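You operate a simulated robot arm through the tools that you are given. There is no shell and no other tool. Be economical: measure what you need, move in short steps, check, and stop when the job is done.

Carry out the task below with a simulated robot arm. There is one attempt and no reset: what you move stays moved.

## Task
Put the curling iron away cold in the narrow tray.
Fine: switch off, wait till its band is grey, then dial to LOW, unplug it and lay it in; the black plug stays out on the vanity.

The check looks at the end state, three seconds after you hand in, the way a careful person would. Anything else that was tipped, shoved, dropped, spilled or broken makes it a failure.

## Robot
A 7-joint arm with a two-finger parallel gripper, fixed in place. Base frame: the origin is at the foot of the arm, x ahead of it, y to its left, z up; the work surface is at about z = 800. Lengths are in mm, angles in rad, forces in N, time in s.
Its first joint turns from -2.304 to 2.304 rad. Payload 3.91 kg.
The TCP is the grasp point between the finger pads, 30 mm short of the fingertips. In the tool frame z runs along the fingers and y along their closing line. The gripper opens to 110 mm. The fingers are 20 mm wide and 10 mm thick; the gripper's body (48 by 112 mm) begins 55 mm behind the TCP.
Orientation is that of the tool frame in the base frame, as [roll, pitch, yaw] about the fixed x, y, z axes, in that order (R = Rz(yaw) Ry(pitch) Rx(roll)). With the fingers straight down and closing along the base's y, the tool's x points along the base's -x, its y along +y and its z along -z.

## Interface
- The arm moves only by the tool drive_tool. Its argument "increments" is a list of rows, each a list of 7 numbers: the closure, from 0 (fully open) to 1 (shut), then the shift along the base's x, y, z in mm, then the turn, a rotation vector about the base's x, y, z in degrees. In form: [[claw, x, y, z, rx, ry, rz], ...]. A call has 1 to 12 rows; each row shifts and turns the commanded pose from where the row before left it. Each row takes 0.2 s and may step no farther than 50 mm and 0.15 rad from the row before; otherwise, or with a gripper value out of range, the whole call is refused. A pose out of reach is approached as far as the arm can. The call stops where the force on the tool passes 40 N (or 10 N more than at its start, if that is more) or the arm is blocked; 0.2 s more then pass. The fingers move at their own pace (about 108 mm/s each) and stop on an object; they squeeze with about 22 N. The grip force told is the motor's: it shows also when the fingers shut on nothing. Time passes only in rows, and 0.2 s behind the last, so rows that do not move let the fingers close. It gives the time, the measured TCP pose, the force on the tool (base axes), the opening and the grip force at its end, in the units of the frame above (readings bear some noise), with the torque about the TCP (base axes, N m) and any sound that the robot's microphone picked up.
- Cameras (640 x 400 px; columns grow to the right, rows downward): "scene" is fixed at [399.8, 649.2, 1317.3]; the picture's right is [-0.88, -0.47, 0.00], its down [-0.44, 0.83, -0.33] and it looks along [0.16, -0.30, -0.94] (base axes); focal length 214 px, centre (320, 200). "wrist" rides on the gripper at [72, 17, -103] in the tool frame; the picture's right is [-0.23, 0.97, 0.00], its down [-0.76, -0.18, -0.62] and it looks along [-0.61, -0.14, 0.78] (tool axes); focal length 222 px, centre (320, 200). There is no depth. A picture from a camera that has moved, and an enlarged one, comes with that camera's place and axes in the base frame and with its lens.
- snapshot(camera): a new picture of that camera. The clock stands still meanwhile.
- enlarge(camera, box): a new picture of the part [left, top, right, bottom] of that camera's present view, enlarged. The clock stands still meanwhile.
- job_done(): hands the job in; it is judged then, once.

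Work in short steps. Places have to be worked out from the pictures, the camera data and where the tool is seen: move nearer, look again, correct. Check each grasp and each placing, and mend what went wrong. You have 120 turns and 64 pictures in all, those below and enlarged ones among them. Open the gripper and draw the arm clear of the work before you hand the job in, unless the task says otherwise; then end with one line.

The tools are called after "Emit:" as a command line: name --pt "numbers of a row" for each row, then --argument value for the rest, lists and objects as JSON in quotes. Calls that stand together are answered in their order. drive_tool: Moves the arm, as the interface text tells. Its arguments: {"type":"object","properties":{"increments":{"type":"array","items":{"type":"array","items":{"type":"number"}}}},"required":["increments"]} The other tools are called the same way: snapshot (camera) takes a picture; enlarge (camera, box) takes an enlarged picture of a part of a camera's view; job_done () hands the job in.

At the start:

```text
time_s: 0.0
tcp_pos: [589.1, 445.2, 1051.6]
tcp_rot: [-3.141, 0.0, 3.141]
ft_force: [-1.0, -0.5, 0.8]
moment: [-0.02, 0.03, 0.03]
opening: 109.9
grip_force: 0.0
```

scene: 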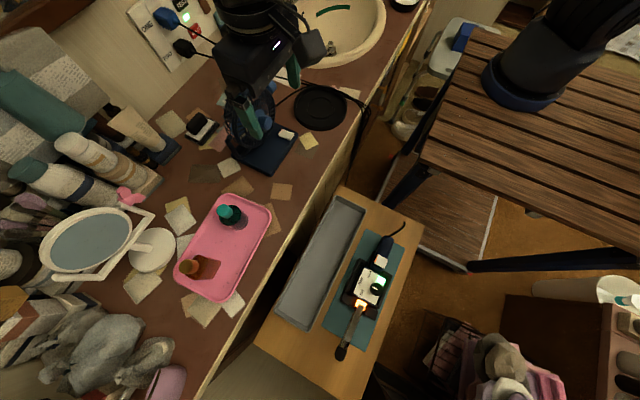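
wrist: 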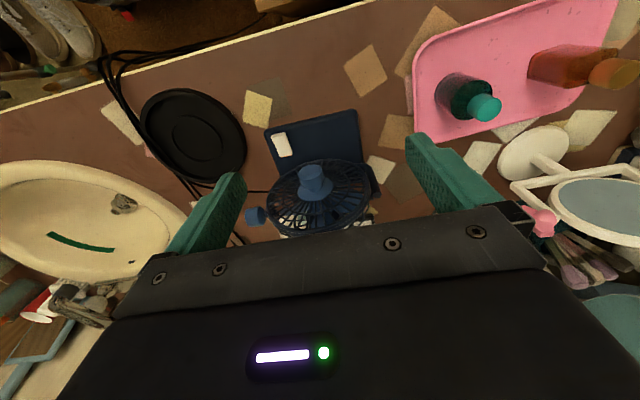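

I start with close looks at the iron with its tray and at the wall outlet area.

Emit:
enlarge --camera "scene" --box '[260, 180, 440, 370]'

Emit:
enlarge --camera "scene" --box '[120, 0, 380, 170]'

```text
2.11 times, centred on (350, 275) of scene
camera zoom: at [399.8, 649.2, 1317.3], right [-0.88, -0.47, 0.0], down [-0.44, 0.83, -0.33], along [0.16, -0.3, -0.94], focal length 452 px, centre (257, 42)
```

zoom: 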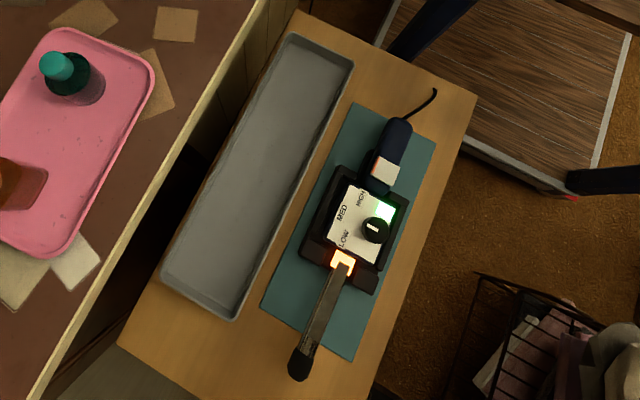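

```text
2.35 times, centred on (250, 85) of scene
camera zoom: at [399.8, 649.2, 1317.3], right [-0.88, -0.47, 0.0], down [-0.44, 0.83, -0.33], along [0.16, -0.3, -0.94], focal length 505 px, centre (485, 471)
```

zoom: 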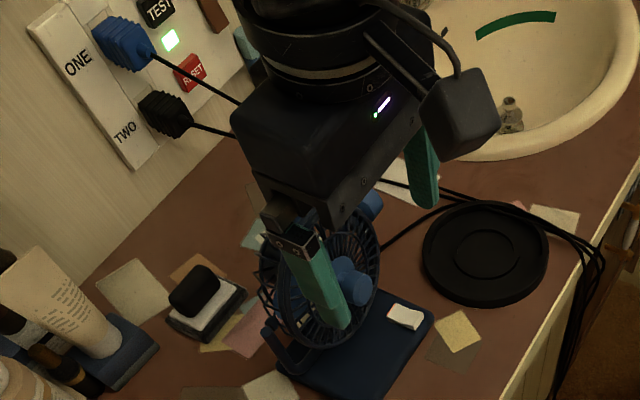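

The iron lies along y at roughly (285, 607), with a lit switch and a dial; I swing the tool over to it, turning 90° so the wrist camera looks along +y.

Emit:
drive_tool --pt "0 -31 2 0 0 0 8.2" --pt "0 -31 2 0 0 0 8.2" --pt "0 -31 2 0 0 0 8.2" --pt "0 -31 2 0 0 0 8.2" --pt "0 -31 2 0 0 0 8.2" --pt "0 -31 2 0 0 0 8.2" --pt "0 -31 2 0 0 0 8.2" --pt "0 -31 2 0 0 0 8.2" --pt "0 -31 2 -10 0 0 8.2" --pt "0 -31 2 -10 0 0 8.2" --pt "0 -31 2 -10 0 0 8"

Emit:
snapshot --camera "wrist"

Emit:
snapshot --camera "scene"

```text
time_s: 2.4
tcp_pos: [247.8, 469.4, 1020.6]
tcp_rot: [-3.142, 0.001, -1.569]
ft_force: [0.6, -1.1, -0.1]
moment: [0.0, -0.04, 0.03]
opening: 109.8
grip_force: 0.0
```

```text
59 pictures are left
camera wrist: at [231.4, 398.0, 1122.9], right [-0.97, 0.23, 0.0], down [0.18, 0.76, 0.62], along [0.14, 0.61, -0.78], focal length 222 px, centre (320, 200)
```

wrist: 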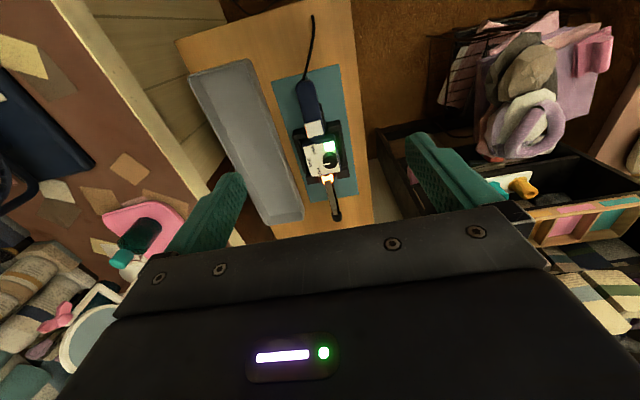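

```text
58 pictures are left
```

scene: 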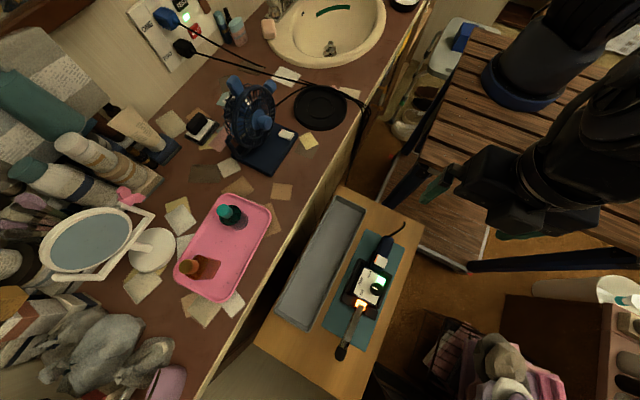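

The dial triangulates to about (262, 602, 747), so the stand is lower than the vanity. I enlarge the wrist view to read the switch and dial.

Emit:
enlarge --camera "wrist" --box '[260, 60, 380, 240]'

Emit:
enlarge --camera "scene" --box '[330, 215, 410, 365]'

```text
2.22 times, centred on (320, 150) of wrist
camera zoom: at [231.4, 398.0, 1122.9], right [-0.97, 0.23, 0.0], down [0.18, 0.76, 0.62], along [0.14, 0.61, -0.78], focal length 494 px, centre (320, 311)
```

zoom: 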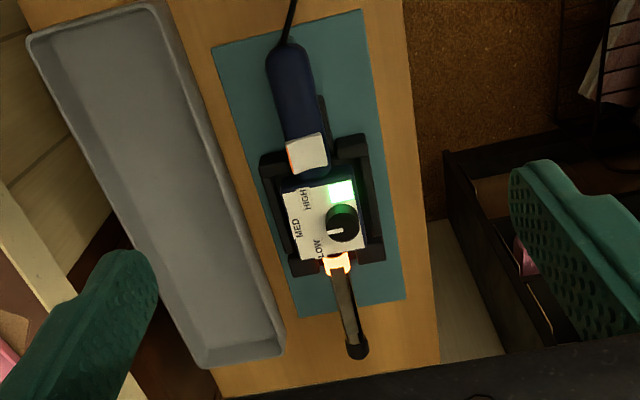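

```text
2.67 times, centred on (370, 290) of scene
camera zoom: at [399.8, 649.2, 1317.3], right [-0.88, -0.47, 0.0], down [-0.44, 0.83, -0.33], along [0.16, -0.3, -0.94], focal length 572 px, centre (187, -40)
```

zoom: 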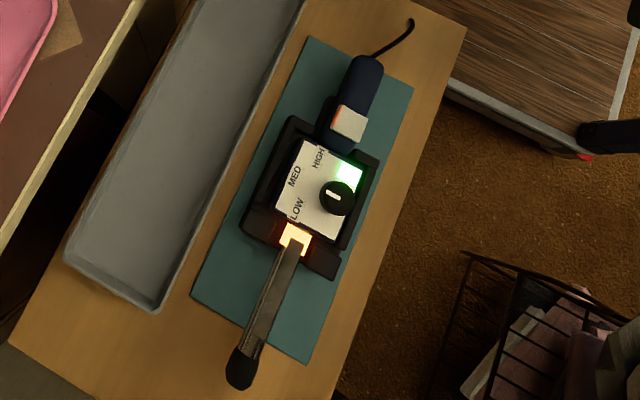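

The handle carries a white rocker (red flank visible), a green lamp and a dial near MED. I move lower over it for a near view.

Emit:
drive_tool --pt "0 6 10 -28 0 0 0" --pt "0 6 10 -28 0 0 0" --pt "0 6 10 -28 0 0 0" --pt "0 6 10 -28 0 0 0" --pt "0 6 10 -28 0 0 0"

Emit:
snapshot --camera "wrist"

```text
time_s: 3.6
tcp_pos: [279.3, 520.5, 880.8]
tcp_rot: [-3.141, 0.003, -1.571]
ft_force: [-0.4, -0.5, -0.3]
moment: [0.0, -0.05, -0.01]
opening: 110.1
grip_force: 0.1
```

```text
55 pictures are left
camera wrist: at [264.1, 448.9, 983.1], right [-0.97, 0.23, 0.0], down [0.18, 0.76, 0.62], along [0.14, 0.61, -0.78], focal length 222 px, centre (320, 200)
```

wrist: 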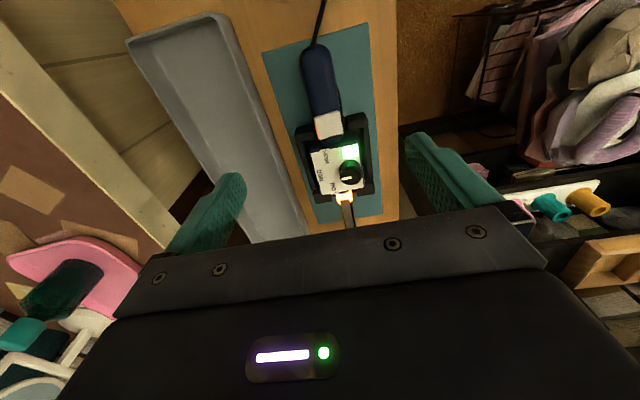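

Emit:
enlarge --camera "wrist" --box '[285, 90, 395, 215]'

```text
3.20 times, centred on (340, 152) of wrist
camera zoom: at [264.1, 448.9, 983.1], right [-0.97, 0.23, 0.0], down [0.18, 0.76, 0.62], along [0.14, 0.61, -0.78], focal length 711 px, centre (256, 352)
```

zoom: 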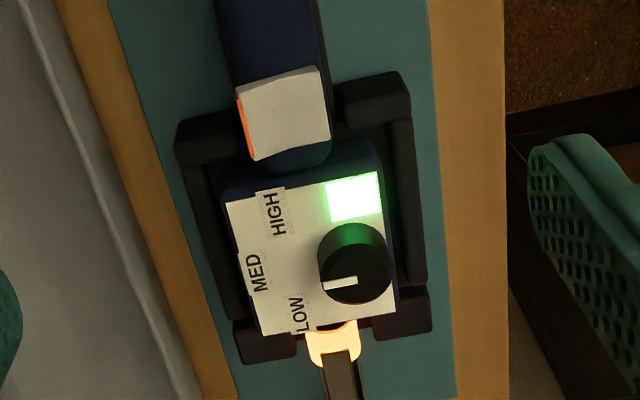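

The rocker's red flank shows on its +x side, so that side is raised (ON). Rocker centre is about (274, 538, 738); I close the fingers and go above its +x half.

Emit:
drive_tool --pt "1 2 4 -15 0 0 0" --pt "1 2 4 -15 0 0 0" --pt "1 2 4 -15 0 0 0" --pt "1 1 2 -15 0 0 0" --pt "1 0 0 -12 0 0 0" --pt "1 0 0 0 0 0 0"

Emit:
snapshot --camera "wrist"

Emit:
enlarge --camera "scene" --box '[320, 210, 430, 310]'

```text
time_s: 5.0
tcp_pos: [285.8, 532.8, 810.1]
tcp_rot: [3.141, 0.001, -1.57]
ft_force: [-0.2, 0.5, 0.0]
moment: [-0.04, -0.01, 0.02]
opening: 0.1
grip_force: 21.7
```

```text
53 pictures are left
camera wrist: at [269.7, 461.0, 911.1], right [-0.97, 0.23, 0.0], down [0.18, 0.76, 0.62], along [0.14, 0.61, -0.78], focal length 222 px, centre (320, 200)
```

wrist: 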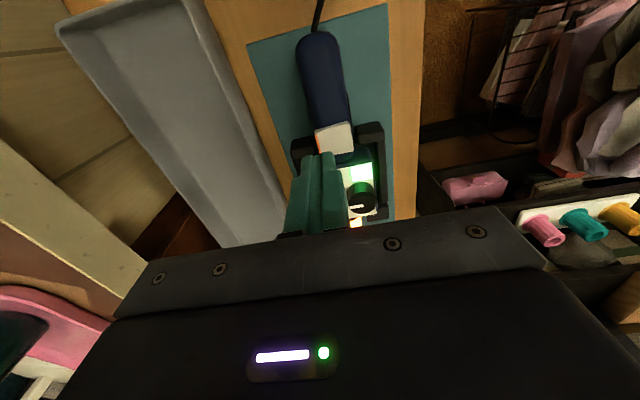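

```text
4.00 times, centred on (375, 260) of scene
camera zoom: at [399.8, 649.2, 1317.3], right [-0.88, -0.47, 0.0], down [-0.44, 0.83, -0.33], along [0.16, -0.3, -0.94], focal length 858 px, centre (100, -40)
```

zoom: 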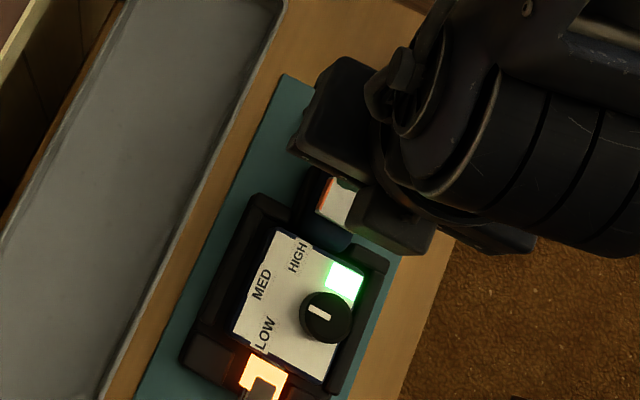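

Positions agree: the switch's +x edge is at x≈288 and the tip is at x 276–296, y≈533. I lower in small steps to press it.

Emit:
drive_tool --pt "1 1 3 -12 0 0 0" --pt "1 0 0 -12 0 0 0" --pt "1 0 0 -6 0 0 0" --pt "1 0 0 -4 0 0 0" --pt "1 0 0 -2 0 0 0"

Emit:
enlarge --camera "wrist" --box '[270, 80, 410, 230]'

```text
time_s: 6.2
tcp_pos: [286.3, 535.8, 773.6]
tcp_rot: [-3.141, 0.001, -1.572]
ft_force: [-0.7, 0.3, -0.3]
moment: [0.01, -0.01, -0.03]
opening: 0.0
grip_force: 22.4
```

```text
2.67 times, centred on (340, 155) of wrist
camera zoom: at [270.8, 464.3, 875.5], right [-0.97, 0.23, 0.0], down [0.18, 0.76, 0.62], along [0.14, 0.61, -0.78], focal length 592 px, centre (267, 320)
```

zoom: 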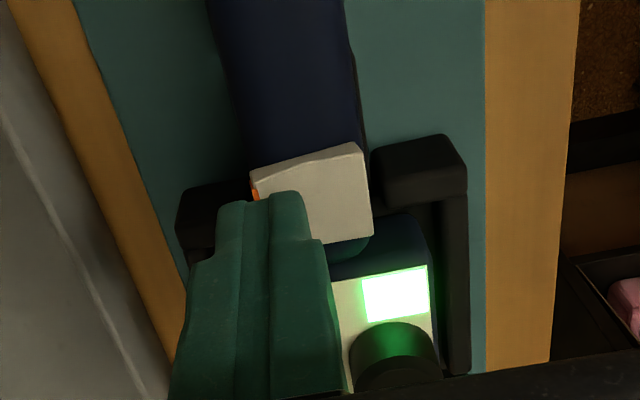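

No contact yet at tip z≈743; I keep going down by 2 mm steps.

Emit:
drive_tool --pt "1 0 0 -2 0 0 0" --pt "1 0 0 -2 0 0 0" --pt "1 0 0 -2 0 0 0" --pt "1 0 0 -2 0 0 0"

```text
time_s: 7.2
tcp_pos: [288.7, 536.2, 766.7]
tcp_rot: [3.14, -0.001, -1.572]
ft_force: [-0.5, -0.4, -0.4]
moment: [0.0, -0.04, 0.0]
opening: 0.0
grip_force: 21.9
```

Emit:
enlarge --camera "wrist" --box '[270, 80, 410, 230]'

```text
2.67 times, centred on (340, 155) of wrist
camera zoom: at [271.3, 463.9, 867.6], right [-0.97, 0.23, 0.0], down [0.18, 0.76, 0.62], along [0.14, 0.61, -0.78], focal length 592 px, centre (267, 320)
```

zoom: 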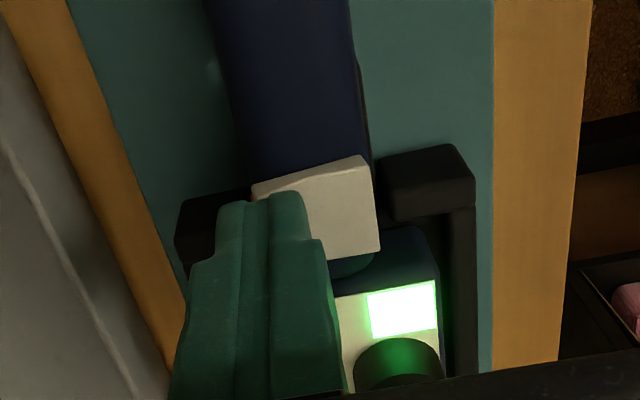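

The rocker seems to be yielding but the lamp is still lit; a few more millimetres.

Emit:
drive_tool --pt "1 -1 0 -2 0 0 0" --pt "1 0 0 -2 0 0 0" --pt "1 0 0 -1 0 0 0"

Emit:
enlarge --camera "wrist" --box '[270, 80, 410, 230]'

```text
time_s: 8.0
tcp_pos: [285.2, 535.9, 761.7]
tcp_rot: [-3.141, 0.002, -1.571]
ft_force: [7.5, -7.7, 28.7]
moment: [-0.17, 0.05, 0.03]
opening: 0.0
grip_force: 22.0
```

```text
2.67 times, centred on (340, 155) of wrist
camera zoom: at [269.9, 463.9, 863.3], right [-0.97, 0.23, 0.0], down [0.18, 0.76, 0.62], along [0.14, 0.61, -0.78], focal length 592 px, centre (267, 320)
```

zoom: 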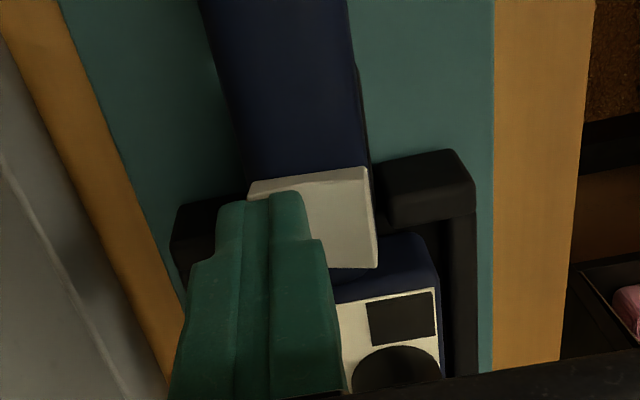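

The lamp is out: switched off. I raise the tool straight up, open, and view the band.

Emit:
drive_tool --pt "1 0 0 10 0 0 0" --pt "1 0 0 30 0 0 0" --pt "0.3 -4 -5 30 0 0 0" --pt "0.5 -4 -5 30 0 0 0" --pt "0.5 0 0 20 0 0 0"

Emit:
enlarge --camera "wrist" --box '[270, 70, 410, 215]'

```text
time_s: 9.2
tcp_pos: [279.8, 525.7, 879.5]
tcp_rot: [3.14, -0.001, -1.573]
ft_force: [0.6, 0.8, -0.3]
moment: [0.02, 0.01, 0.01]
opening: 54.9
grip_force: 0.1
```

```text
2.76 times, centred on (340, 142) of wrist
camera zoom: at [264.2, 454.2, 982.1], right [-0.97, 0.23, 0.0], down [0.18, 0.76, 0.62], along [0.14, 0.61, -0.78], focal length 613 px, centre (265, 359)
```

zoom: 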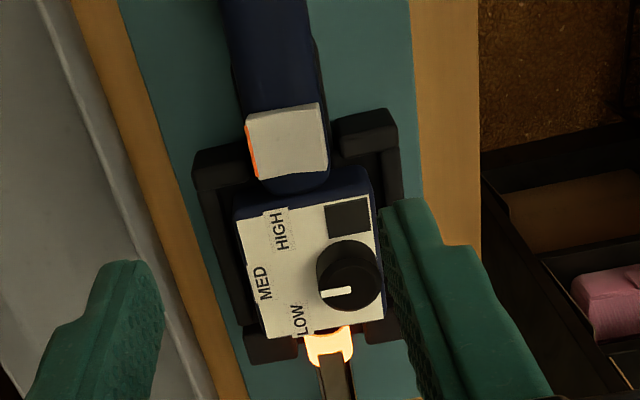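

Lamp is off, the rocker sprang back (push type), dial at MED, band still glowing. While it cools I use the time to survey the outlet: swing back with a tilt toward the wall.

Emit:
drive_tool --pt "0.5 0 0 50 0 0 0" --pt "0.5 0 0 50 0 0 0" --pt "0.5 30 -15 50 0 0 -8.2" --pt "0.5 30 -17 30 0 0 -8.2" --pt "0.5 35 -17 20 0 0 -8.2" --pt "0.5 35 -17 0 0 0 -8.2" --pt "0.5 35 -17 0 0 0 -8.2" --pt "0.5 35 -17 0 0 0 -8.2" --pt "0.5 35 -17 0 0 0 -8.2" --pt "0.5 35 -17 0 0 0 -8.2" --pt "0.5 30 -20 0 0 0 -8.2" --pt "0.5 20 -20 0 0 0 -8.2"

Emit:
drive_tool --pt "0.5 5 0 0 0 0 -8" --pt "0.5 5 0 0 0 -8.5 0" --pt "0.5 5 0 0 0 -8.5 0" --pt "0.5 5 0 0 0 -8.5 0" --pt "0.5 5 0 0 0 -8.5 0" --pt "0.5 5 0 0 0 -8.5 0"

Emit:
snapshot --camera "wrist"

```text
refused: row 3 steps farther than a row can; nothing moved
```

```text
time_s: 10.6
tcp_pos: [308.1, 526.4, 881.3]
tcp_rot: [-2.401, 0.096, -1.674]
ft_force: [0.2, 0.4, -0.3]
moment: [0.03, 0.06, 0.02]
opening: 55.1
grip_force: 0.0
```

```text
47 pictures are left
camera wrist: at [219.3, 457.6, 937.2], right [-0.69, 0.36, -0.63], down [-0.21, 0.73, 0.65], along [0.7, 0.58, -0.42], focal length 222 px, centre (320, 200)
```

wrist: 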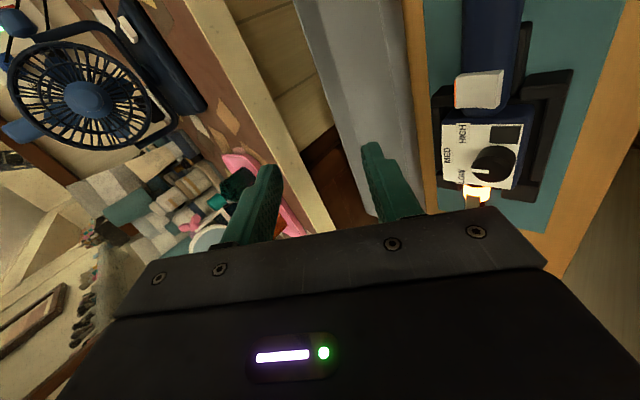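

The first call was refused (a step over 50 mm), and the second ran from here; nothing touched. I undo the tilt while rising.

Emit:
drive_tool --pt "0.5 0 0 45 0 8.5 0" --pt "0.5 0 0 45 0 8.5 0" --pt "0.5 0 0 45 0 8.5 0" --pt "0.5 0 0 45 0 8.5 0" --pt "0.5 30 -15 20 0 8.5 0" --pt "0.5 33 -17 10 0 0 -8.2" --pt "0.5 35 -17 0 0 0 -8.2" --pt "0.5 35 -17 0 0 0 -8.2" --pt "0.5 35 -17 0 0 0 -8.2" --pt "0.5 35 -17 0 0 0 -8.2" --pt "0.5 35 -17 0 0 0 -8.2" --pt "0.5 30 -20 0 0 0 -8.2"

```text
time_s: 13.2
tcp_pos: [575.0, 388.3, 1091.3]
tcp_rot: [3.141, 0.0, -2.714]
ft_force: [-1.0, 1.3, 0.5]
moment: [0.01, -0.03, -0.02]
opening: 55.0
grip_force: 0.0
```

Now finish the yaw and tilt toward the wall to see the outlet.

Emit:
drive_tool --pt "0.5 10 -20 0 0 0 -8.2" --pt "0.5 10 -20 0 0 0 -8.2" --pt "0.5 10 -20 0 0 0 -8.1" --pt "0.5 0 0 0 0 -8.5 0" --pt "0.5 0 0 0 0 -8.5 0" --pt "0.5 0 0 0 0 -8.5 0" --pt "0.5 0 0 0 0 -8.5 0" --pt "0.5 0 0 0 0 -8.5 0"

Emit:
snapshot --camera "wrist"

```text
time_s: 15.0
tcp_pos: [605.2, 328.3, 1090.6]
tcp_rot: [-3.14, 0.742, -3.138]
ft_force: [-0.4, -0.5, 0.5]
moment: [-0.02, 0.01, -0.01]
opening: 54.9
grip_force: 0.0
```

```text
46 pictures are left
camera wrist: at [482.8, 346.2, 1115.7], right [0.17, 0.97, 0.15], down [0.14, -0.18, 0.97], along [0.98, -0.14, -0.17], focal length 222 px, centre (320, 200)
```

wrist: 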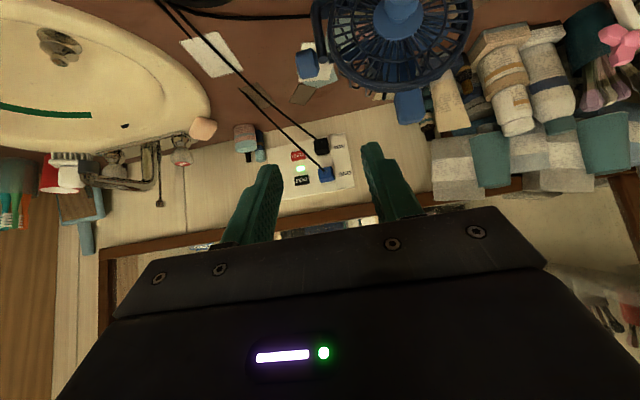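

Black plug triangulates to about (1017, 297, 891), the blue one higher on the same plate. I enlarge for its shape.

Emit:
enlarge --camera "wrist" --box '[220, 80, 380, 210]'

Emit:
enlarge --camera "scene" --box '[130, 0, 270, 90]'

Emit:
enlarge --camera "scene" --box '[330, 215, 410, 365]'

```text
3.08 times, centred on (300, 145) of wrist
camera zoom: at [482.8, 346.2, 1115.7], right [0.17, 0.97, 0.15], down [0.14, -0.18, 0.97], along [0.98, -0.14, -0.17], focal length 684 px, centre (382, 369)
```

zoom: 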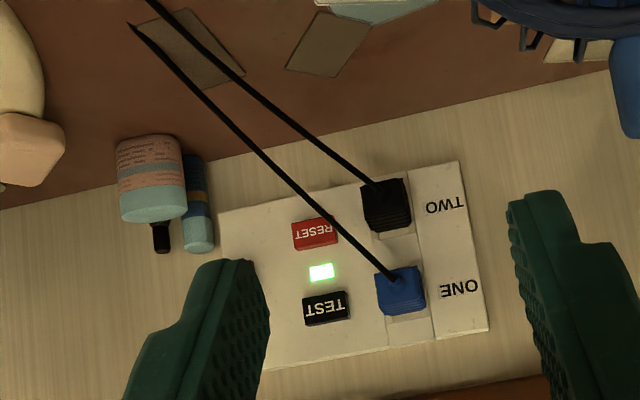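

```text
4.44 times, centred on (200, 45) of scene
camera zoom: at [399.8, 649.2, 1317.3], right [-0.88, -0.47, 0.0], down [-0.44, 0.83, -0.33], along [0.16, -0.3, -0.94], focal length 953 px, centre (853, 889)
```

zoom: 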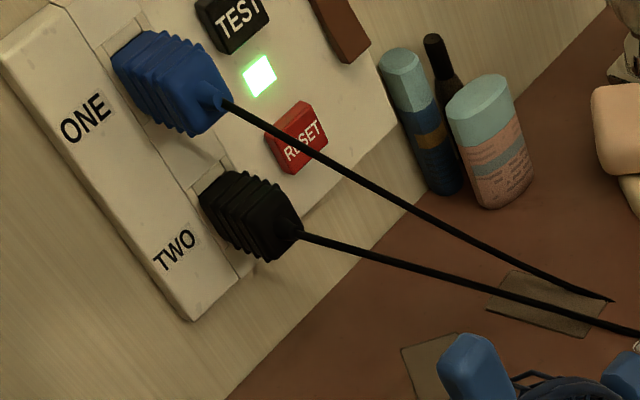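

```text
2.67 times, centred on (370, 290) of scene
camera zoom: at [399.8, 649.2, 1317.3], right [-0.88, -0.47, 0.0], down [-0.44, 0.83, -0.33], along [0.16, -0.3, -0.94], focal length 572 px, centre (187, -40)
```

zoom: 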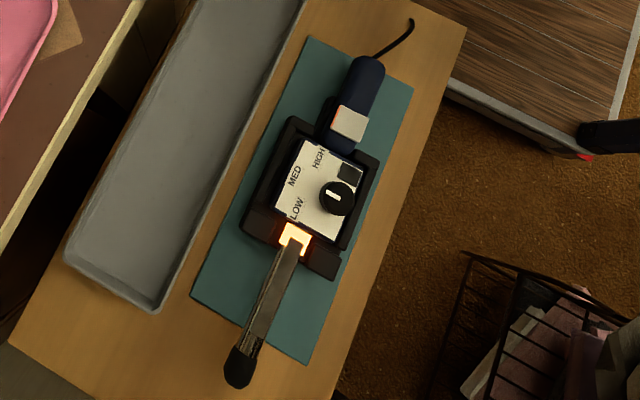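

Plug body runs x≈980–1030 at (y≈296, z≈892); the blue plug sits 75 mm above. The band is still hot, so I travel back to the dial (also passing time), arriving at 45° yaw so the +45° turn to LOW stays in range.

Emit:
drive_tool --pt "0.5 -34 27 0 0 8.5 0" --pt "0.5 -34 27 0 0 8.5 0" --pt "0.5 -34 27 0 0 8.5 0" --pt "0.5 -34 27 0 0 8.5 0" --pt "0.5 -34 27 0 0 8.5 0" --pt "0.5 -34 27 0 0 0 8.5" --pt "0.5 -34 27 0 0 0 8.5" --pt "0.5 -34 27 0 0 0 8.5" --pt "0.5 -34 27 0 0 0 8.5" --pt "0.5 -34 27 0 0 0 8.5" --pt "0.5 0 0 -45 0 0 2.5" --pt "0.5 0 0 -45 0 0 0"

Emit:
snapshot --camera "wrist"

```text
time_s: 17.6
tcp_pos: [266.6, 596.5, 1001.1]
tcp_rot: [3.141, 0.002, -2.353]
ft_force: [-0.5, -0.5, -0.9]
moment: [0.03, -0.05, -0.01]
opening: 55.4
grip_force: 0.1
```

```text
42 pictures are left
camera wrist: at [203.5, 559.1, 1103.5], right [-0.53, 0.85, 0.0], down [0.66, 0.41, 0.62], along [0.53, 0.33, -0.78], focal length 222 px, centre (320, 200)
```

wrist: 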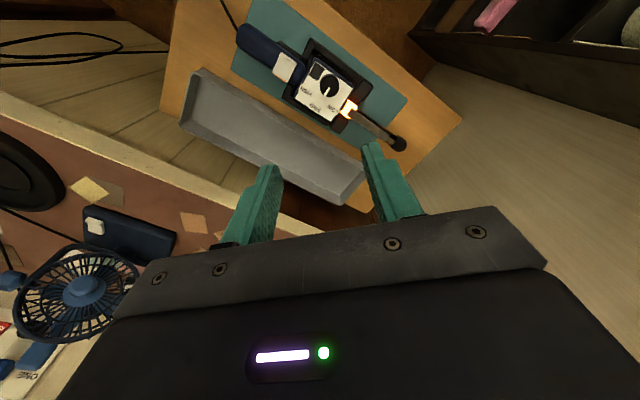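

The band still glows. I descend above the dial and wait there.

Emit:
drive_tool --pt "0.5 0 5 -45 0 0 0" --pt "0.5 0 5 -45 0 0 0" --pt "0.5 0 0 -30 0 0 0" --pt "0.5 0 0 0 0 0 0" --pt "0.5 0 0 0 0 0 0" --pt "0.5 0 0 0 0 0 0" --pt "0.5 0 0 0 0 0 0" --pt "0.5 0 0 0 0 0 0" --pt "0.5 0 0 0 0 0 0" --pt "0.5 0 0 0 0 0 0" --pt "0.5 0 0 0 0 0 0" --pt "0.5 0 0 0 0 0 0"

Emit:
snapshot --camera "wrist"

```text
time_s: 20.2
tcp_pos: [265.6, 607.4, 879.4]
tcp_rot: [-3.141, 0.001, -2.353]
ft_force: [-0.9, -0.3, -0.5]
moment: [-0.03, 0.0, -0.01]
opening: 55.0
grip_force: 0.0
```

```text
41 pictures are left
camera wrist: at [203.6, 569.1, 982.2], right [-0.53, 0.85, 0.0], down [0.66, 0.41, 0.62], along [0.53, 0.33, -0.78], focal length 222 px, centre (320, 200)
```

wrist: 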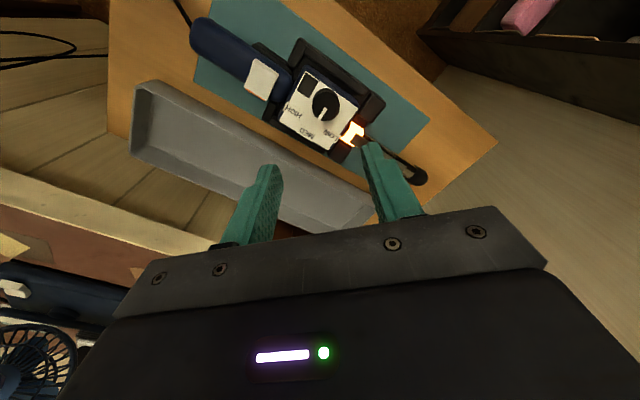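

Dial top is about (258, 608, 737). The band is still bright, so I keep waiting.

Emit:
drive_tool --pt "0.5 0 0 0 0 0 0" --pt "0.5 0 0 0 0 0 0" --pt "0.5 0 0 0 0 0 0" --pt "0.5 0 0 0 0 0 0" --pt "0.5 0 0 0 0 0 0" --pt "0.5 0 0 0 0 0 0" --pt "0.5 0 0 0 0 0 0" --pt "0.5 0 0 0 0 0 0" --pt "0.5 0 0 0 0 0 0" --pt "0.5 0 0 0 0 0 0" --pt "0.5 0 0 0 0 0 0" --pt "0.5 0 0 0 0 0 0"

Emit:
drive_tool --pt "0.5 0 0 0 0 0 0" --pt "0.5 0 0 0 0 0 0" --pt "0.5 0 0 0 0 0 0" --pt "0.5 0 0 0 0 0 0" --pt "0.5 0 0 0 0 0 0" --pt "0.5 0 0 0 0 0 0" --pt "0.5 0 0 0 0 0 0" --pt "0.5 0 0 0 0 0 0" --pt "0.5 0 0 0 0 0 0" --pt "0.5 0 0 0 0 0 0" --pt "0.5 0 0 0 0 0 0" --pt "0.5 0 0 0 0 0 0"

Emit:
drive_tool --pt "0.5 0 0 0 0 0 0" --pt "0.5 0 0 0 0 0 0" --pt "0.5 0 0 0 0 0 0" --pt "0.5 0 0 0 0 0 0" --pt "0.5 0 0 0 0 0 0" --pt "0.5 0 0 0 0 0 0" --pt "0.5 0 0 0 0 0 0" --pt "0.5 0 0 0 0 0 0" --pt "0.5 0 0 0 0 0 0" --pt "0.5 0 0 0 0 0 0" --pt "0.5 0 0 0 0 0 0" --pt "0.5 0 0 0 0 0 0"

Emit:
drive_tool --pt "0.5 0 0 0 0 0 0" --pt "0.5 0 0 0 0 0 0" --pt "0.5 0 0 0 0 0 0" --pt "0.5 0 0 0 0 0 0" --pt "0.5 0 0 0 0 0 0" --pt "0.5 0 0 0 0 0 0" --pt "0.5 0 0 0 0 0 0" --pt "0.5 0 0 0 0 0 0" --pt "0.5 0 0 0 0 0 0" --pt "0.5 0 0 0 0 0 0" --pt "0.5 0 0 0 0 0 0" --pt "0.5 0 0 0 0 0 0"

Emit:
enlarge --camera "wrist" --box '[240, 40, 440, 200]'

```text
time_s: 22.8
tcp_pos: [266.0, 607.0, 879.4]
tcp_rot: [3.141, -0.001, -2.354]
ft_force: [0.4, -0.8, -0.2]
moment: [-0.02, 0.02, 0.01]
opening: 55.2
grip_force: 0.1
```

```text
time_s: 25.4
tcp_pos: [266.0, 607.0, 879.7]
tcp_rot: [3.141, 0.002, -2.354]
ft_force: [0.1, 0.1, 0.1]
moment: [0.0, -0.03, 0.02]
opening: 55.2
grip_force: 0.1
```

```text
time_s: 28.0
tcp_pos: [265.8, 607.0, 880.4]
tcp_rot: [3.141, -0.001, -2.355]
ft_force: [-0.3, 0.9, -0.2]
moment: [-0.04, 0.03, 0.0]
opening: 54.9
grip_force: 0.0
```

```text
time_s: 30.6
tcp_pos: [265.9, 608.6, 879.5]
tcp_rot: [-3.141, 0.001, -2.354]
ft_force: [0.1, -0.6, -0.3]
moment: [0.0, 0.03, -0.03]
opening: 55.1
grip_force: 0.0
```

```text
2.50 times, centred on (340, 120) of wrist
camera zoom: at [203.6, 569.1, 982.2], right [-0.53, 0.85, 0.0], down [0.66, 0.41, 0.62], along [0.53, 0.33, -0.78], focal length 555 px, centre (270, 400)
```

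zoom: 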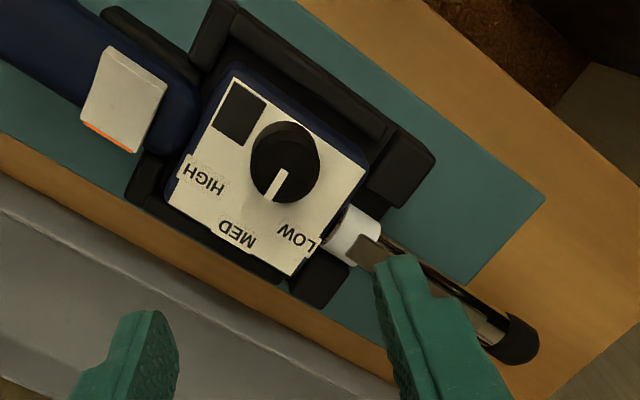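

The band is now grey-white. I move down over the dial (258, 609), stopping short to verify alignment and the band again.

Emit:
drive_tool --pt "0.5 -2 0.5 -25 0 0 0" --pt "0.5 -2 0.5 -25 0 0 0" --pt "0.5 -2 0.5 -25 0 0 0" --pt "0.5 -2 0 -10 0 0 0" --pt "0.5 0 0 0 0 0 0"

Emit:
enlarge --camera "wrist" --box '[220, 40, 440, 220]'

Emit:
enlarge --camera "scene" --box '[330, 215, 410, 365]'

```text
time_s: 31.8
tcp_pos: [255.4, 611.2, 795.5]
tcp_rot: [-3.141, 0.0, -2.354]
ft_force: [-0.3, 0.2, 0.5]
moment: [0.01, 0.01, 0.03]
opening: 55.0
grip_force: 0.1
```

```text
2.22 times, centred on (330, 130) of wrist
camera zoom: at [193.8, 572.0, 897.3], right [-0.53, 0.85, 0.0], down [0.66, 0.41, 0.62], along [0.53, 0.33, -0.78], focal length 494 px, centre (298, 356)
```

zoom: 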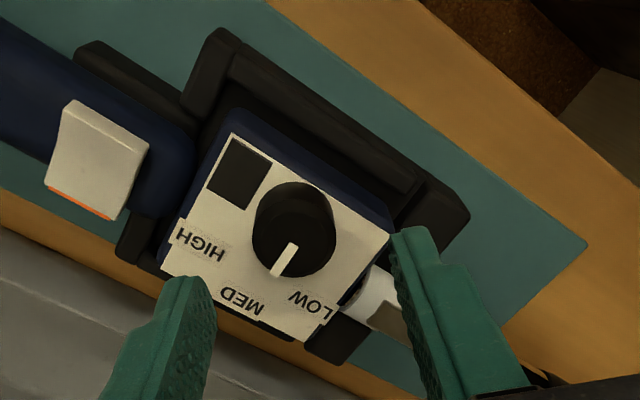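

```text
2.67 times, centred on (370, 290) of scene
camera zoom: at [399.8, 649.2, 1317.3], right [-0.88, -0.47, 0.0], down [-0.44, 0.83, -0.33], along [0.16, -0.3, -0.94], focal length 572 px, centre (187, -40)
```

zoom: 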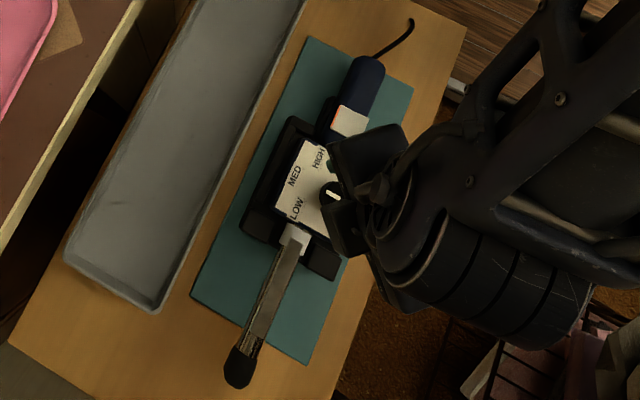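

Band is grey. The dial's top is at about (259.5, 612.5); I narrow the opening to ~42 mm and lower around the dial.

Emit:
drive_tool --pt "0.62 4 1.5 -10 0 0 0" --pt "0.62 0 0 -10 0 0 0" --pt "0.62 0 0 -8 0 0 0" --pt "0.62 0 0 -5 0 0 0" --pt "0.62 0 0 0 0 0 0"

Emit:
snapshot --camera "wrist"

```text
time_s: 33.0
tcp_pos: [262.2, 612.1, 763.3]
tcp_rot: [3.141, 0.0, -2.353]
ft_force: [-0.4, -0.6, 0.6]
moment: [0.0, 0.0, -0.01]
opening: 41.8
grip_force: 0.0
```

```text
37 pictures are left
camera wrist: at [199.4, 572.7, 865.2], right [-0.53, 0.85, 0.0], down [0.66, 0.41, 0.62], along [0.53, 0.33, -0.78], focal length 222 px, centre (320, 200)
```

wrist: 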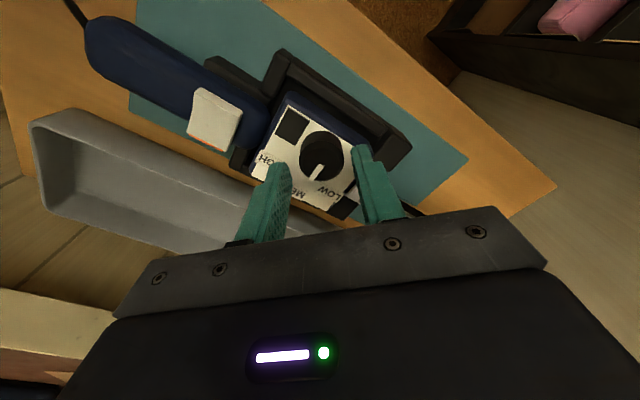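

Aligned over the dial. I lower slightly more, then close gently.

Emit:
drive_tool --pt "0.62 -1 0 -3 0 0 0" --pt "0.62 0 0 -3 0 0 0" --pt "0.7 0 0 0 0 0 0" --pt "0.78 0 0 0 0 0 0" --pt "0.86 0 0 0 0 0 0" --pt "0.86 0 0 0 0 0 0"

Emit:
enlarge --camera "wrist" --box '[220, 60, 440, 230]'

```text
time_s: 34.4
tcp_pos: [259.7, 610.5, 757.1]
tcp_rot: [3.141, -0.001, -2.354]
ft_force: [-2.7, 0.5, -0.2]
moment: [0.11, 0.03, 0.0]
opening: 28.1
grip_force: 21.7
```

```text
2.35 times, centred on (330, 145) of wrist
camera zoom: at [198.3, 572.4, 858.8], right [-0.53, 0.85, 0.0], down [0.66, 0.41, 0.62], along [0.53, 0.33, -0.78], focal length 523 px, centre (296, 329)
```

zoom: 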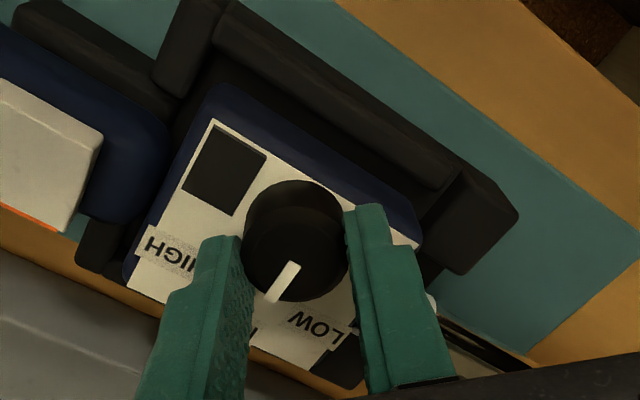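

The dial is held at 28 mm. I turn it +45° (counter-clockwise from above, toward LOW).

Emit:
drive_tool --pt "1 0 0 0 0 0 7.5" --pt "1 0 0 0 0 0 7.5" --pt "1 0 0 0 0 0 7.5" --pt "1 0 0 0 0 0 7.5" --pt "1 0 0 0 0 0 7.5" --pt "1 0 0 0 0 0 7.5" --pt "1 0 0 0 0 0 0"

Emit:
enlarge --camera "wrist" --box '[220, 60, 440, 230]'

```text
time_s: 36.0
tcp_pos: [259.4, 612.5, 757.6]
tcp_rot: [-3.141, 0.002, -1.568]
ft_force: [-7.2, 0.0, 17.3]
moment: [-0.05, 0.26, -0.05]
opening: 28.5
grip_force: 22.2
```

```text
2.35 times, centred on (330, 145) of wrist
camera zoom: at [244.2, 540.0, 858.3], right [-0.97, 0.22, 0.0], down [0.18, 0.76, 0.62], along [0.14, 0.61, -0.78], focal length 523 px, centre (296, 329)
```

zoom: 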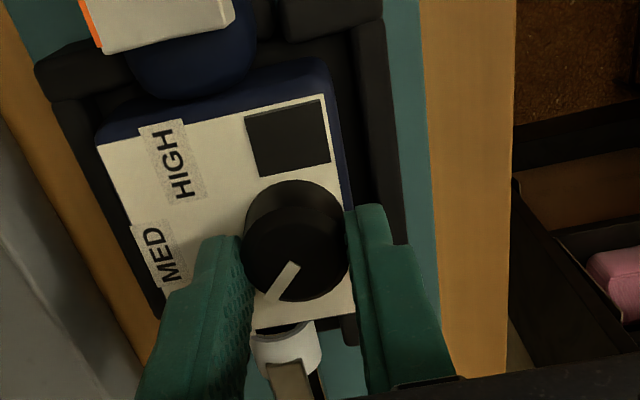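

The pointer turned with the fingers; I open and rise to check the dial reading.

Emit:
drive_tool --pt "0.62 0 0 1 0 0 0" --pt "0.62 0 0 0 0 0 0" --pt "0.62 0 0 15 0 0 0" --pt "0.62 0 -10 30 0 0 0" --pt "0.5 0 -20 30 0 0 0" --pt "0.5 10 -25 30 0 0 0"

Emit:
enlarge --camera "wrist" --box '[260, 60, 420, 215]'

```text
time_s: 37.4
tcp_pos: [269.0, 556.7, 861.8]
tcp_rot: [3.141, 0.0, -1.57]
ft_force: [0.3, 0.3, -0.4]
moment: [-0.05, -0.04, -0.02]
opening: 55.1
grip_force: 0.0
```

```text
2.58 times, centred on (340, 138) of wrist
camera zoom: at [254.1, 484.6, 964.7], right [-0.97, 0.22, 0.0], down [0.18, 0.76, 0.62], along [0.14, 0.61, -0.78], focal length 573 px, centre (268, 361)
```

zoom: 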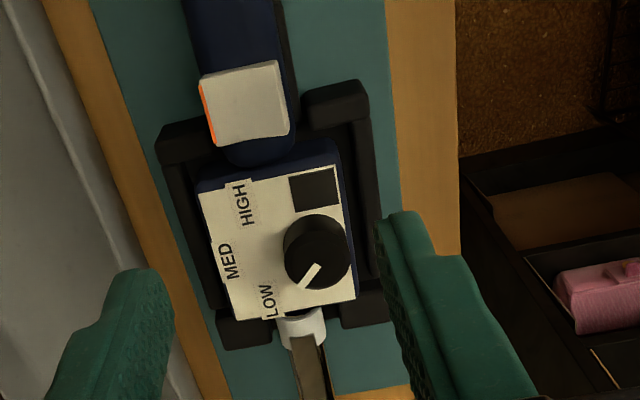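

The dial points at LOW, the band is grey and the lamp dark. Now to the plug: rise and swing back toward the outlet with a heading of about +8°.

Emit:
drive_tool --pt "0.5 0 0 45 0 0 0" --pt "0.5 0 0 45 0 0 0" --pt "0.5 33 -26 13 0 0 -8.2" --pt "0.5 33 -26 13 0 0 -8.2" --pt "0.5 33 -26 13 0 0 -8.2" --pt "0.5 33 -26 13 0 0 -8.2" --pt "0.5 33 -26 13 0 0 -8.2" --pt "0.5 33 -26 13 0 0 -8.2" --pt "0.5 33 -26 13 0 0 -8.2" --pt "0.5 33 -26 13 0 0 -8.2" --pt "0.5 33 -26 13 0 0 -8.2" --pt "0.5 33 -26 13 0 0 -8.2"

```text
time_s: 40.0
tcp_pos: [601.6, 296.5, 1081.2]
tcp_rot: [3.14, -0.001, -3.001]
ft_force: [0.3, 0.5, 0.4]
moment: [0.01, -0.01, -0.01]
opening: 55.0
grip_force: 0.0
```

Now I pitch the tool up to horizontal facing the wall while moving forward, well above the fan.

Emit:
drive_tool --pt "0.5 20 -3 0 1.14 -8.1 0" --pt "0.5 20 -3 0 1.14 -8.1 0" --pt "0.5 20 -3 0 1.14 -8.1 0" --pt "0.5 20 -3 0 1.14 -8.1 0" --pt "0.5 20 -3 0 1.14 -8.1 0" --pt "0.5 20 -3 0 1.14 -8.1 0" --pt "0.5 20 -3 0 1.14 -8.1 0" --pt "0.5 20 -3 0 1.14 -8.1 0" --pt "0.5 20 -3 0 1.14 -8.1 0" --pt "0.5 20 0 0 1.14 -8.1 0" --pt "0.5 20 0 0 1.14 -8.1 0"

Emit:
snapshot --camera "scene"

```text
time_s: 42.4
tcp_pos: [820.4, 270.0, 1083.5]
tcp_rot: [-0.217, 1.568, -0.078]
ft_force: [-0.7, 0.2, 0.6]
moment: [0.02, 0.05, 0.03]
opening: 54.9
grip_force: 0.0
```

```text
33 pictures are left
```

scene: 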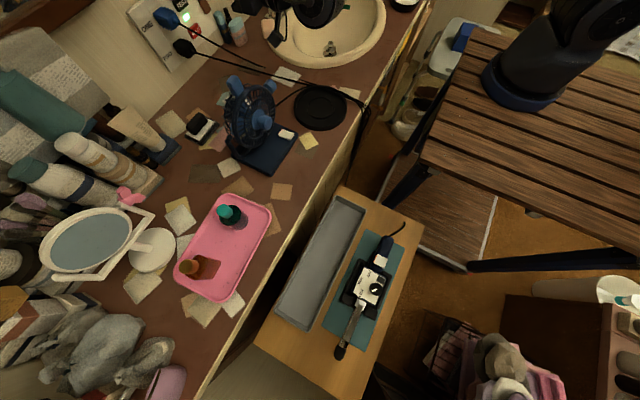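

The pose is reached with plenty of clearance from the fan. Now roll the tool so that the fingers close vertically with the camera on the +y side.

Emit:
drive_tool --pt "0.5 0 0 0 8.1 1.14 0" --pt "0.5 0 0 0 8.1 1.14 0" --pt "0.5 0 0 0 8.1 1.14 0" --pt "0.5 0 0 0 8.1 1.14 0" --pt "0.5 0 0 0 8.1 1.14 0" --pt "0.5 0 0 0 8.1 1.14 0" --pt "0.5 0 0 0 8.1 1.14 0" --pt "0.5 0 0 0 8.1 1.14 0" --pt "0.5 0 0 0 8.1 1.14 0" --pt "0.5 0 0 0 8.1 1.14 0" --pt "0.5 0 0 0 8.1 1.14 0"

Emit:
snapshot --camera "wrist"

```text
time_s: 44.8
tcp_pos: [810.3, 267.7, 1197.9]
tcp_rot: [1.611, 0.015, 1.716]
ft_force: [-0.6, -0.9, 0.1]
moment: [-0.03, 0.03, -0.01]
opening: 55.0
grip_force: 0.0
out of reach, approached as far as the arm can: row 8, 9, 10, 11
```

```text
32 pictures are left
camera wrist: at [698.5, 326.0, 1216.0], right [0.07, -0.2, 0.98], down [-0.51, -0.85, -0.14], along [0.86, -0.49, -0.16], focal length 222 px, centre (320, 200)
```

wrist: 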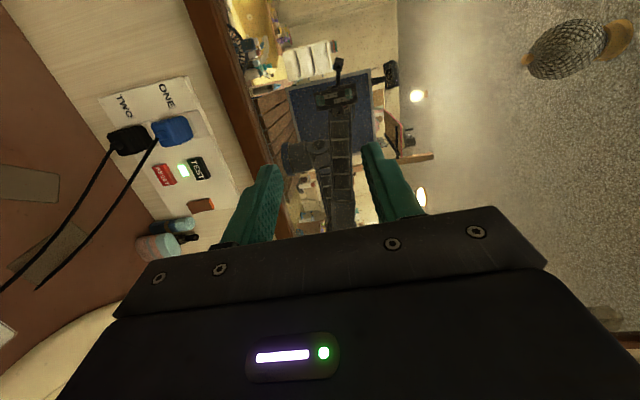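

The orientation was reached but height was compromised (z 1198). I try stepping forward and down to see what the arm can do.

Emit:
drive_tool --pt "0.5 15 2 -20 0 0 0" --pt "0.5 15 2 -20 0 0 0" --pt "0.5 10 2 -20 0 0 0"

```text
time_s: 45.6
tcp_pos: [844.8, 259.1, 1209.5]
tcp_rot: [1.598, 0.013, 1.715]
ft_force: [-0.4, 0.1, -0.2]
moment: [0.0, -0.01, -0.02]
opening: 55.3
grip_force: 0.1
out of reach, approached as far as the arm can: row 1, 2, 3
```

This roll is outside joint limits at lower heights, so I go back to the earlier orientation (fingers closing along y), which reached fine.

Emit:
drive_tool --pt "0.5 -15 -2 20 -8.1 -1.14 0" --pt "0.5 -15 -2 20 -8.1 -1.14 0" --pt "0.5 -10 -2 20 -8.1 -1.14 0" --pt "0.5 0 0 0 -8.1 -1.14 0" --pt "0.5 0 0 0 -8.1 -1.14 0" --pt "0.5 0 0 0 -8.1 -1.14 0" --pt "0.5 0 0 0 -8.1 -1.14 0" --pt "0.5 0 0 0 -8.1 -1.14 0" --pt "0.5 0 0 0 -8.1 -1.14 0" --pt "0.5 0 0 0 -8.1 -1.14 0" --pt "0.5 0 0 0 -8.1 -1.14 0"

```text
time_s: 48.0
tcp_pos: [805.3, 254.0, 1269.5]
tcp_rot: [-1.824, 1.567, -1.686]
ft_force: [0.7, -0.3, -0.2]
moment: [0.03, 0.0, 0.01]
opening: 55.0
grip_force: 0.1
```

Orientation restored at z 1270. I square the heading to the wall, tip down 10° and descend to a pre-grasp height above the plug.

Emit:
drive_tool --pt "0.5 5 6 -40 -0.7 5 0" --pt "0.5 5 6 -40 -0.7 5 0" --pt "0.5 8 6 -40 0 0 -4" --pt "0.5 10 6 -40 0 0 -4" --pt "0.5 10 6 -40 0 0 0" --pt "0.5 10 6 -40 0 0 0" --pt "0.5 10 6 -35 0 0 0"

Emit:
snapshot --camera "wrist"

Emit:
snapshot --camera "scene"

```text
time_s: 49.6
tcp_pos: [862.4, 295.9, 994.7]
tcp_rot: [-3.134, 1.394, -3.132]
ft_force: [0.3, 0.2, 0.2]
moment: [0.01, -0.02, 0.07]
opening: 55.3
grip_force: 0.0
```

```text
31 pictures are left
camera wrist: at [749.4, 312.8, 939.3], right [0.04, 0.97, 0.22], down [-0.48, -0.18, 0.86], along [0.88, -0.14, 0.46], focal length 222 px, centre (320, 200)
```

wrist: 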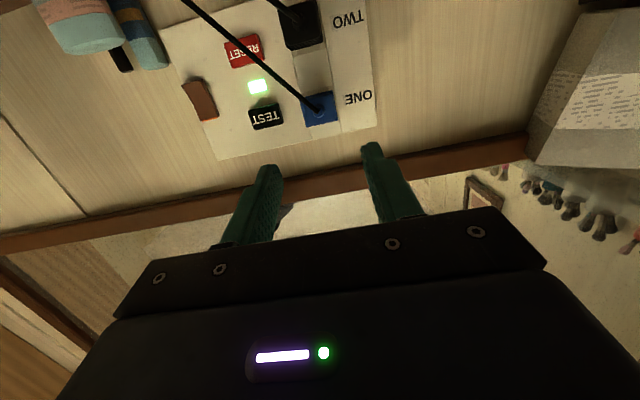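

```text
30 pictures are left
```

scene: 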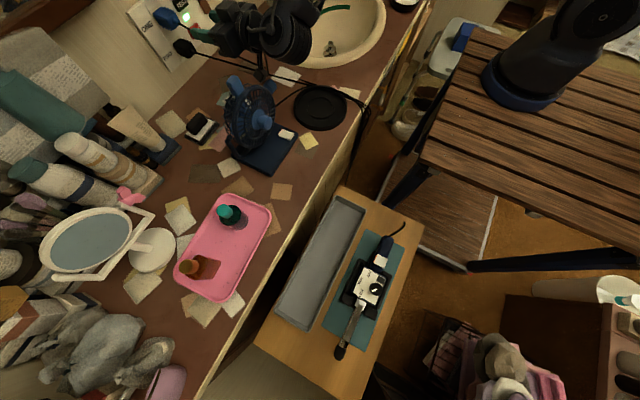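

Measured plug: y≈298, z≈897 at x≈980, about 37 mm wide. I move forward to x≈905, then lower to plug height.

Emit:
drive_tool --pt "0.54 21 1 0 0 0 0" --pt "0.54 21 1 0 0 0 0" --pt "0.54 0 0 -35 0 0 0" --pt "0.54 0 0 -35 0 0 0" --pt "0.54 0 0 -28 0 0 0"

Emit:
snapshot --camera "wrist"

Emit:
enlarge --camera "scene" --box '[130, 0, 330, 130]'

```text
time_s: 51.0
tcp_pos: [923.9, 290.5, 945.2]
tcp_rot: [2.957, 1.456, 2.939]
ft_force: [0.3, -0.6, 0.7]
moment: [0.01, -0.01, -0.03]
opening: 50.7
grip_force: 0.2
stopped in row 5: the arm was blocked; the commanded pose is now the measured one
```

```text
29 pictures are left
camera wrist: at [812.4, 311.5, 883.4], right [0.05, 0.97, 0.25], down [-0.54, -0.18, 0.82], along [0.84, -0.17, 0.51], focal length 222 px, centre (320, 200)
```

wrist: 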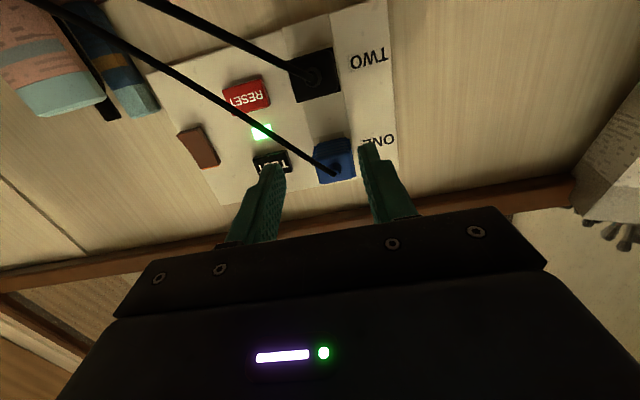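

```text
3.08 times, centred on (230, 65) of scene
camera zoom: at [399.8, 649.2, 1317.3], right [-0.88, -0.47, 0.0], down [-0.44, 0.83, -0.33], along [0.16, -0.3, -0.94], focal length 660 px, centre (597, 615)
```

zoom: 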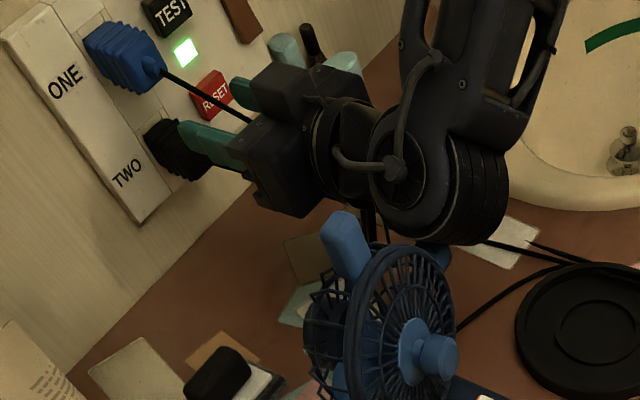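

The arm hit a wrist joint limit at this flat angle (no tool force, nothing displaced). I tip down to about 20° and lower again.

Emit:
drive_tool --pt "0.58 -5 4 0 0 6.7 0" --pt "0.58 -5 4 0 0 6.7 0" --pt "0.58 0 0 -20 0 0 0" --pt "0.58 0 0 -20 0 0 0" --pt "0.58 0 0 -11 0 0 0" --pt "0.58 0 0 0 0 0 0"

Emit:
snapshot --camera "wrist"

```text
time_s: 52.6
tcp_pos: [921.9, 302.2, 910.1]
tcp_rot: [3.068, 1.247, 3.045]
ft_force: [0.9, 0.3, 0.5]
moment: [-0.01, -0.03, -0.03]
opening: 46.3
grip_force: 0.0
stopped in row 6: the arm was blocked; the commanded pose is now the measured one
```

```text
27 pictures are left
camera wrist: at [801.5, 322.5, 873.0], right [0.1, 0.97, 0.24], down [-0.35, -0.19, 0.92], along [0.93, -0.17, 0.32], focal length 222 px, centre (320, 200)
```

wrist: 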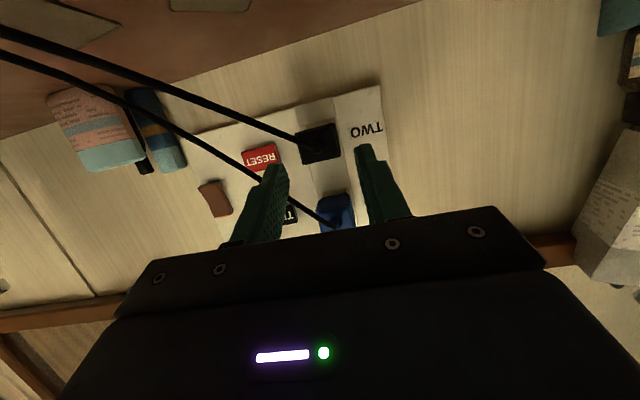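

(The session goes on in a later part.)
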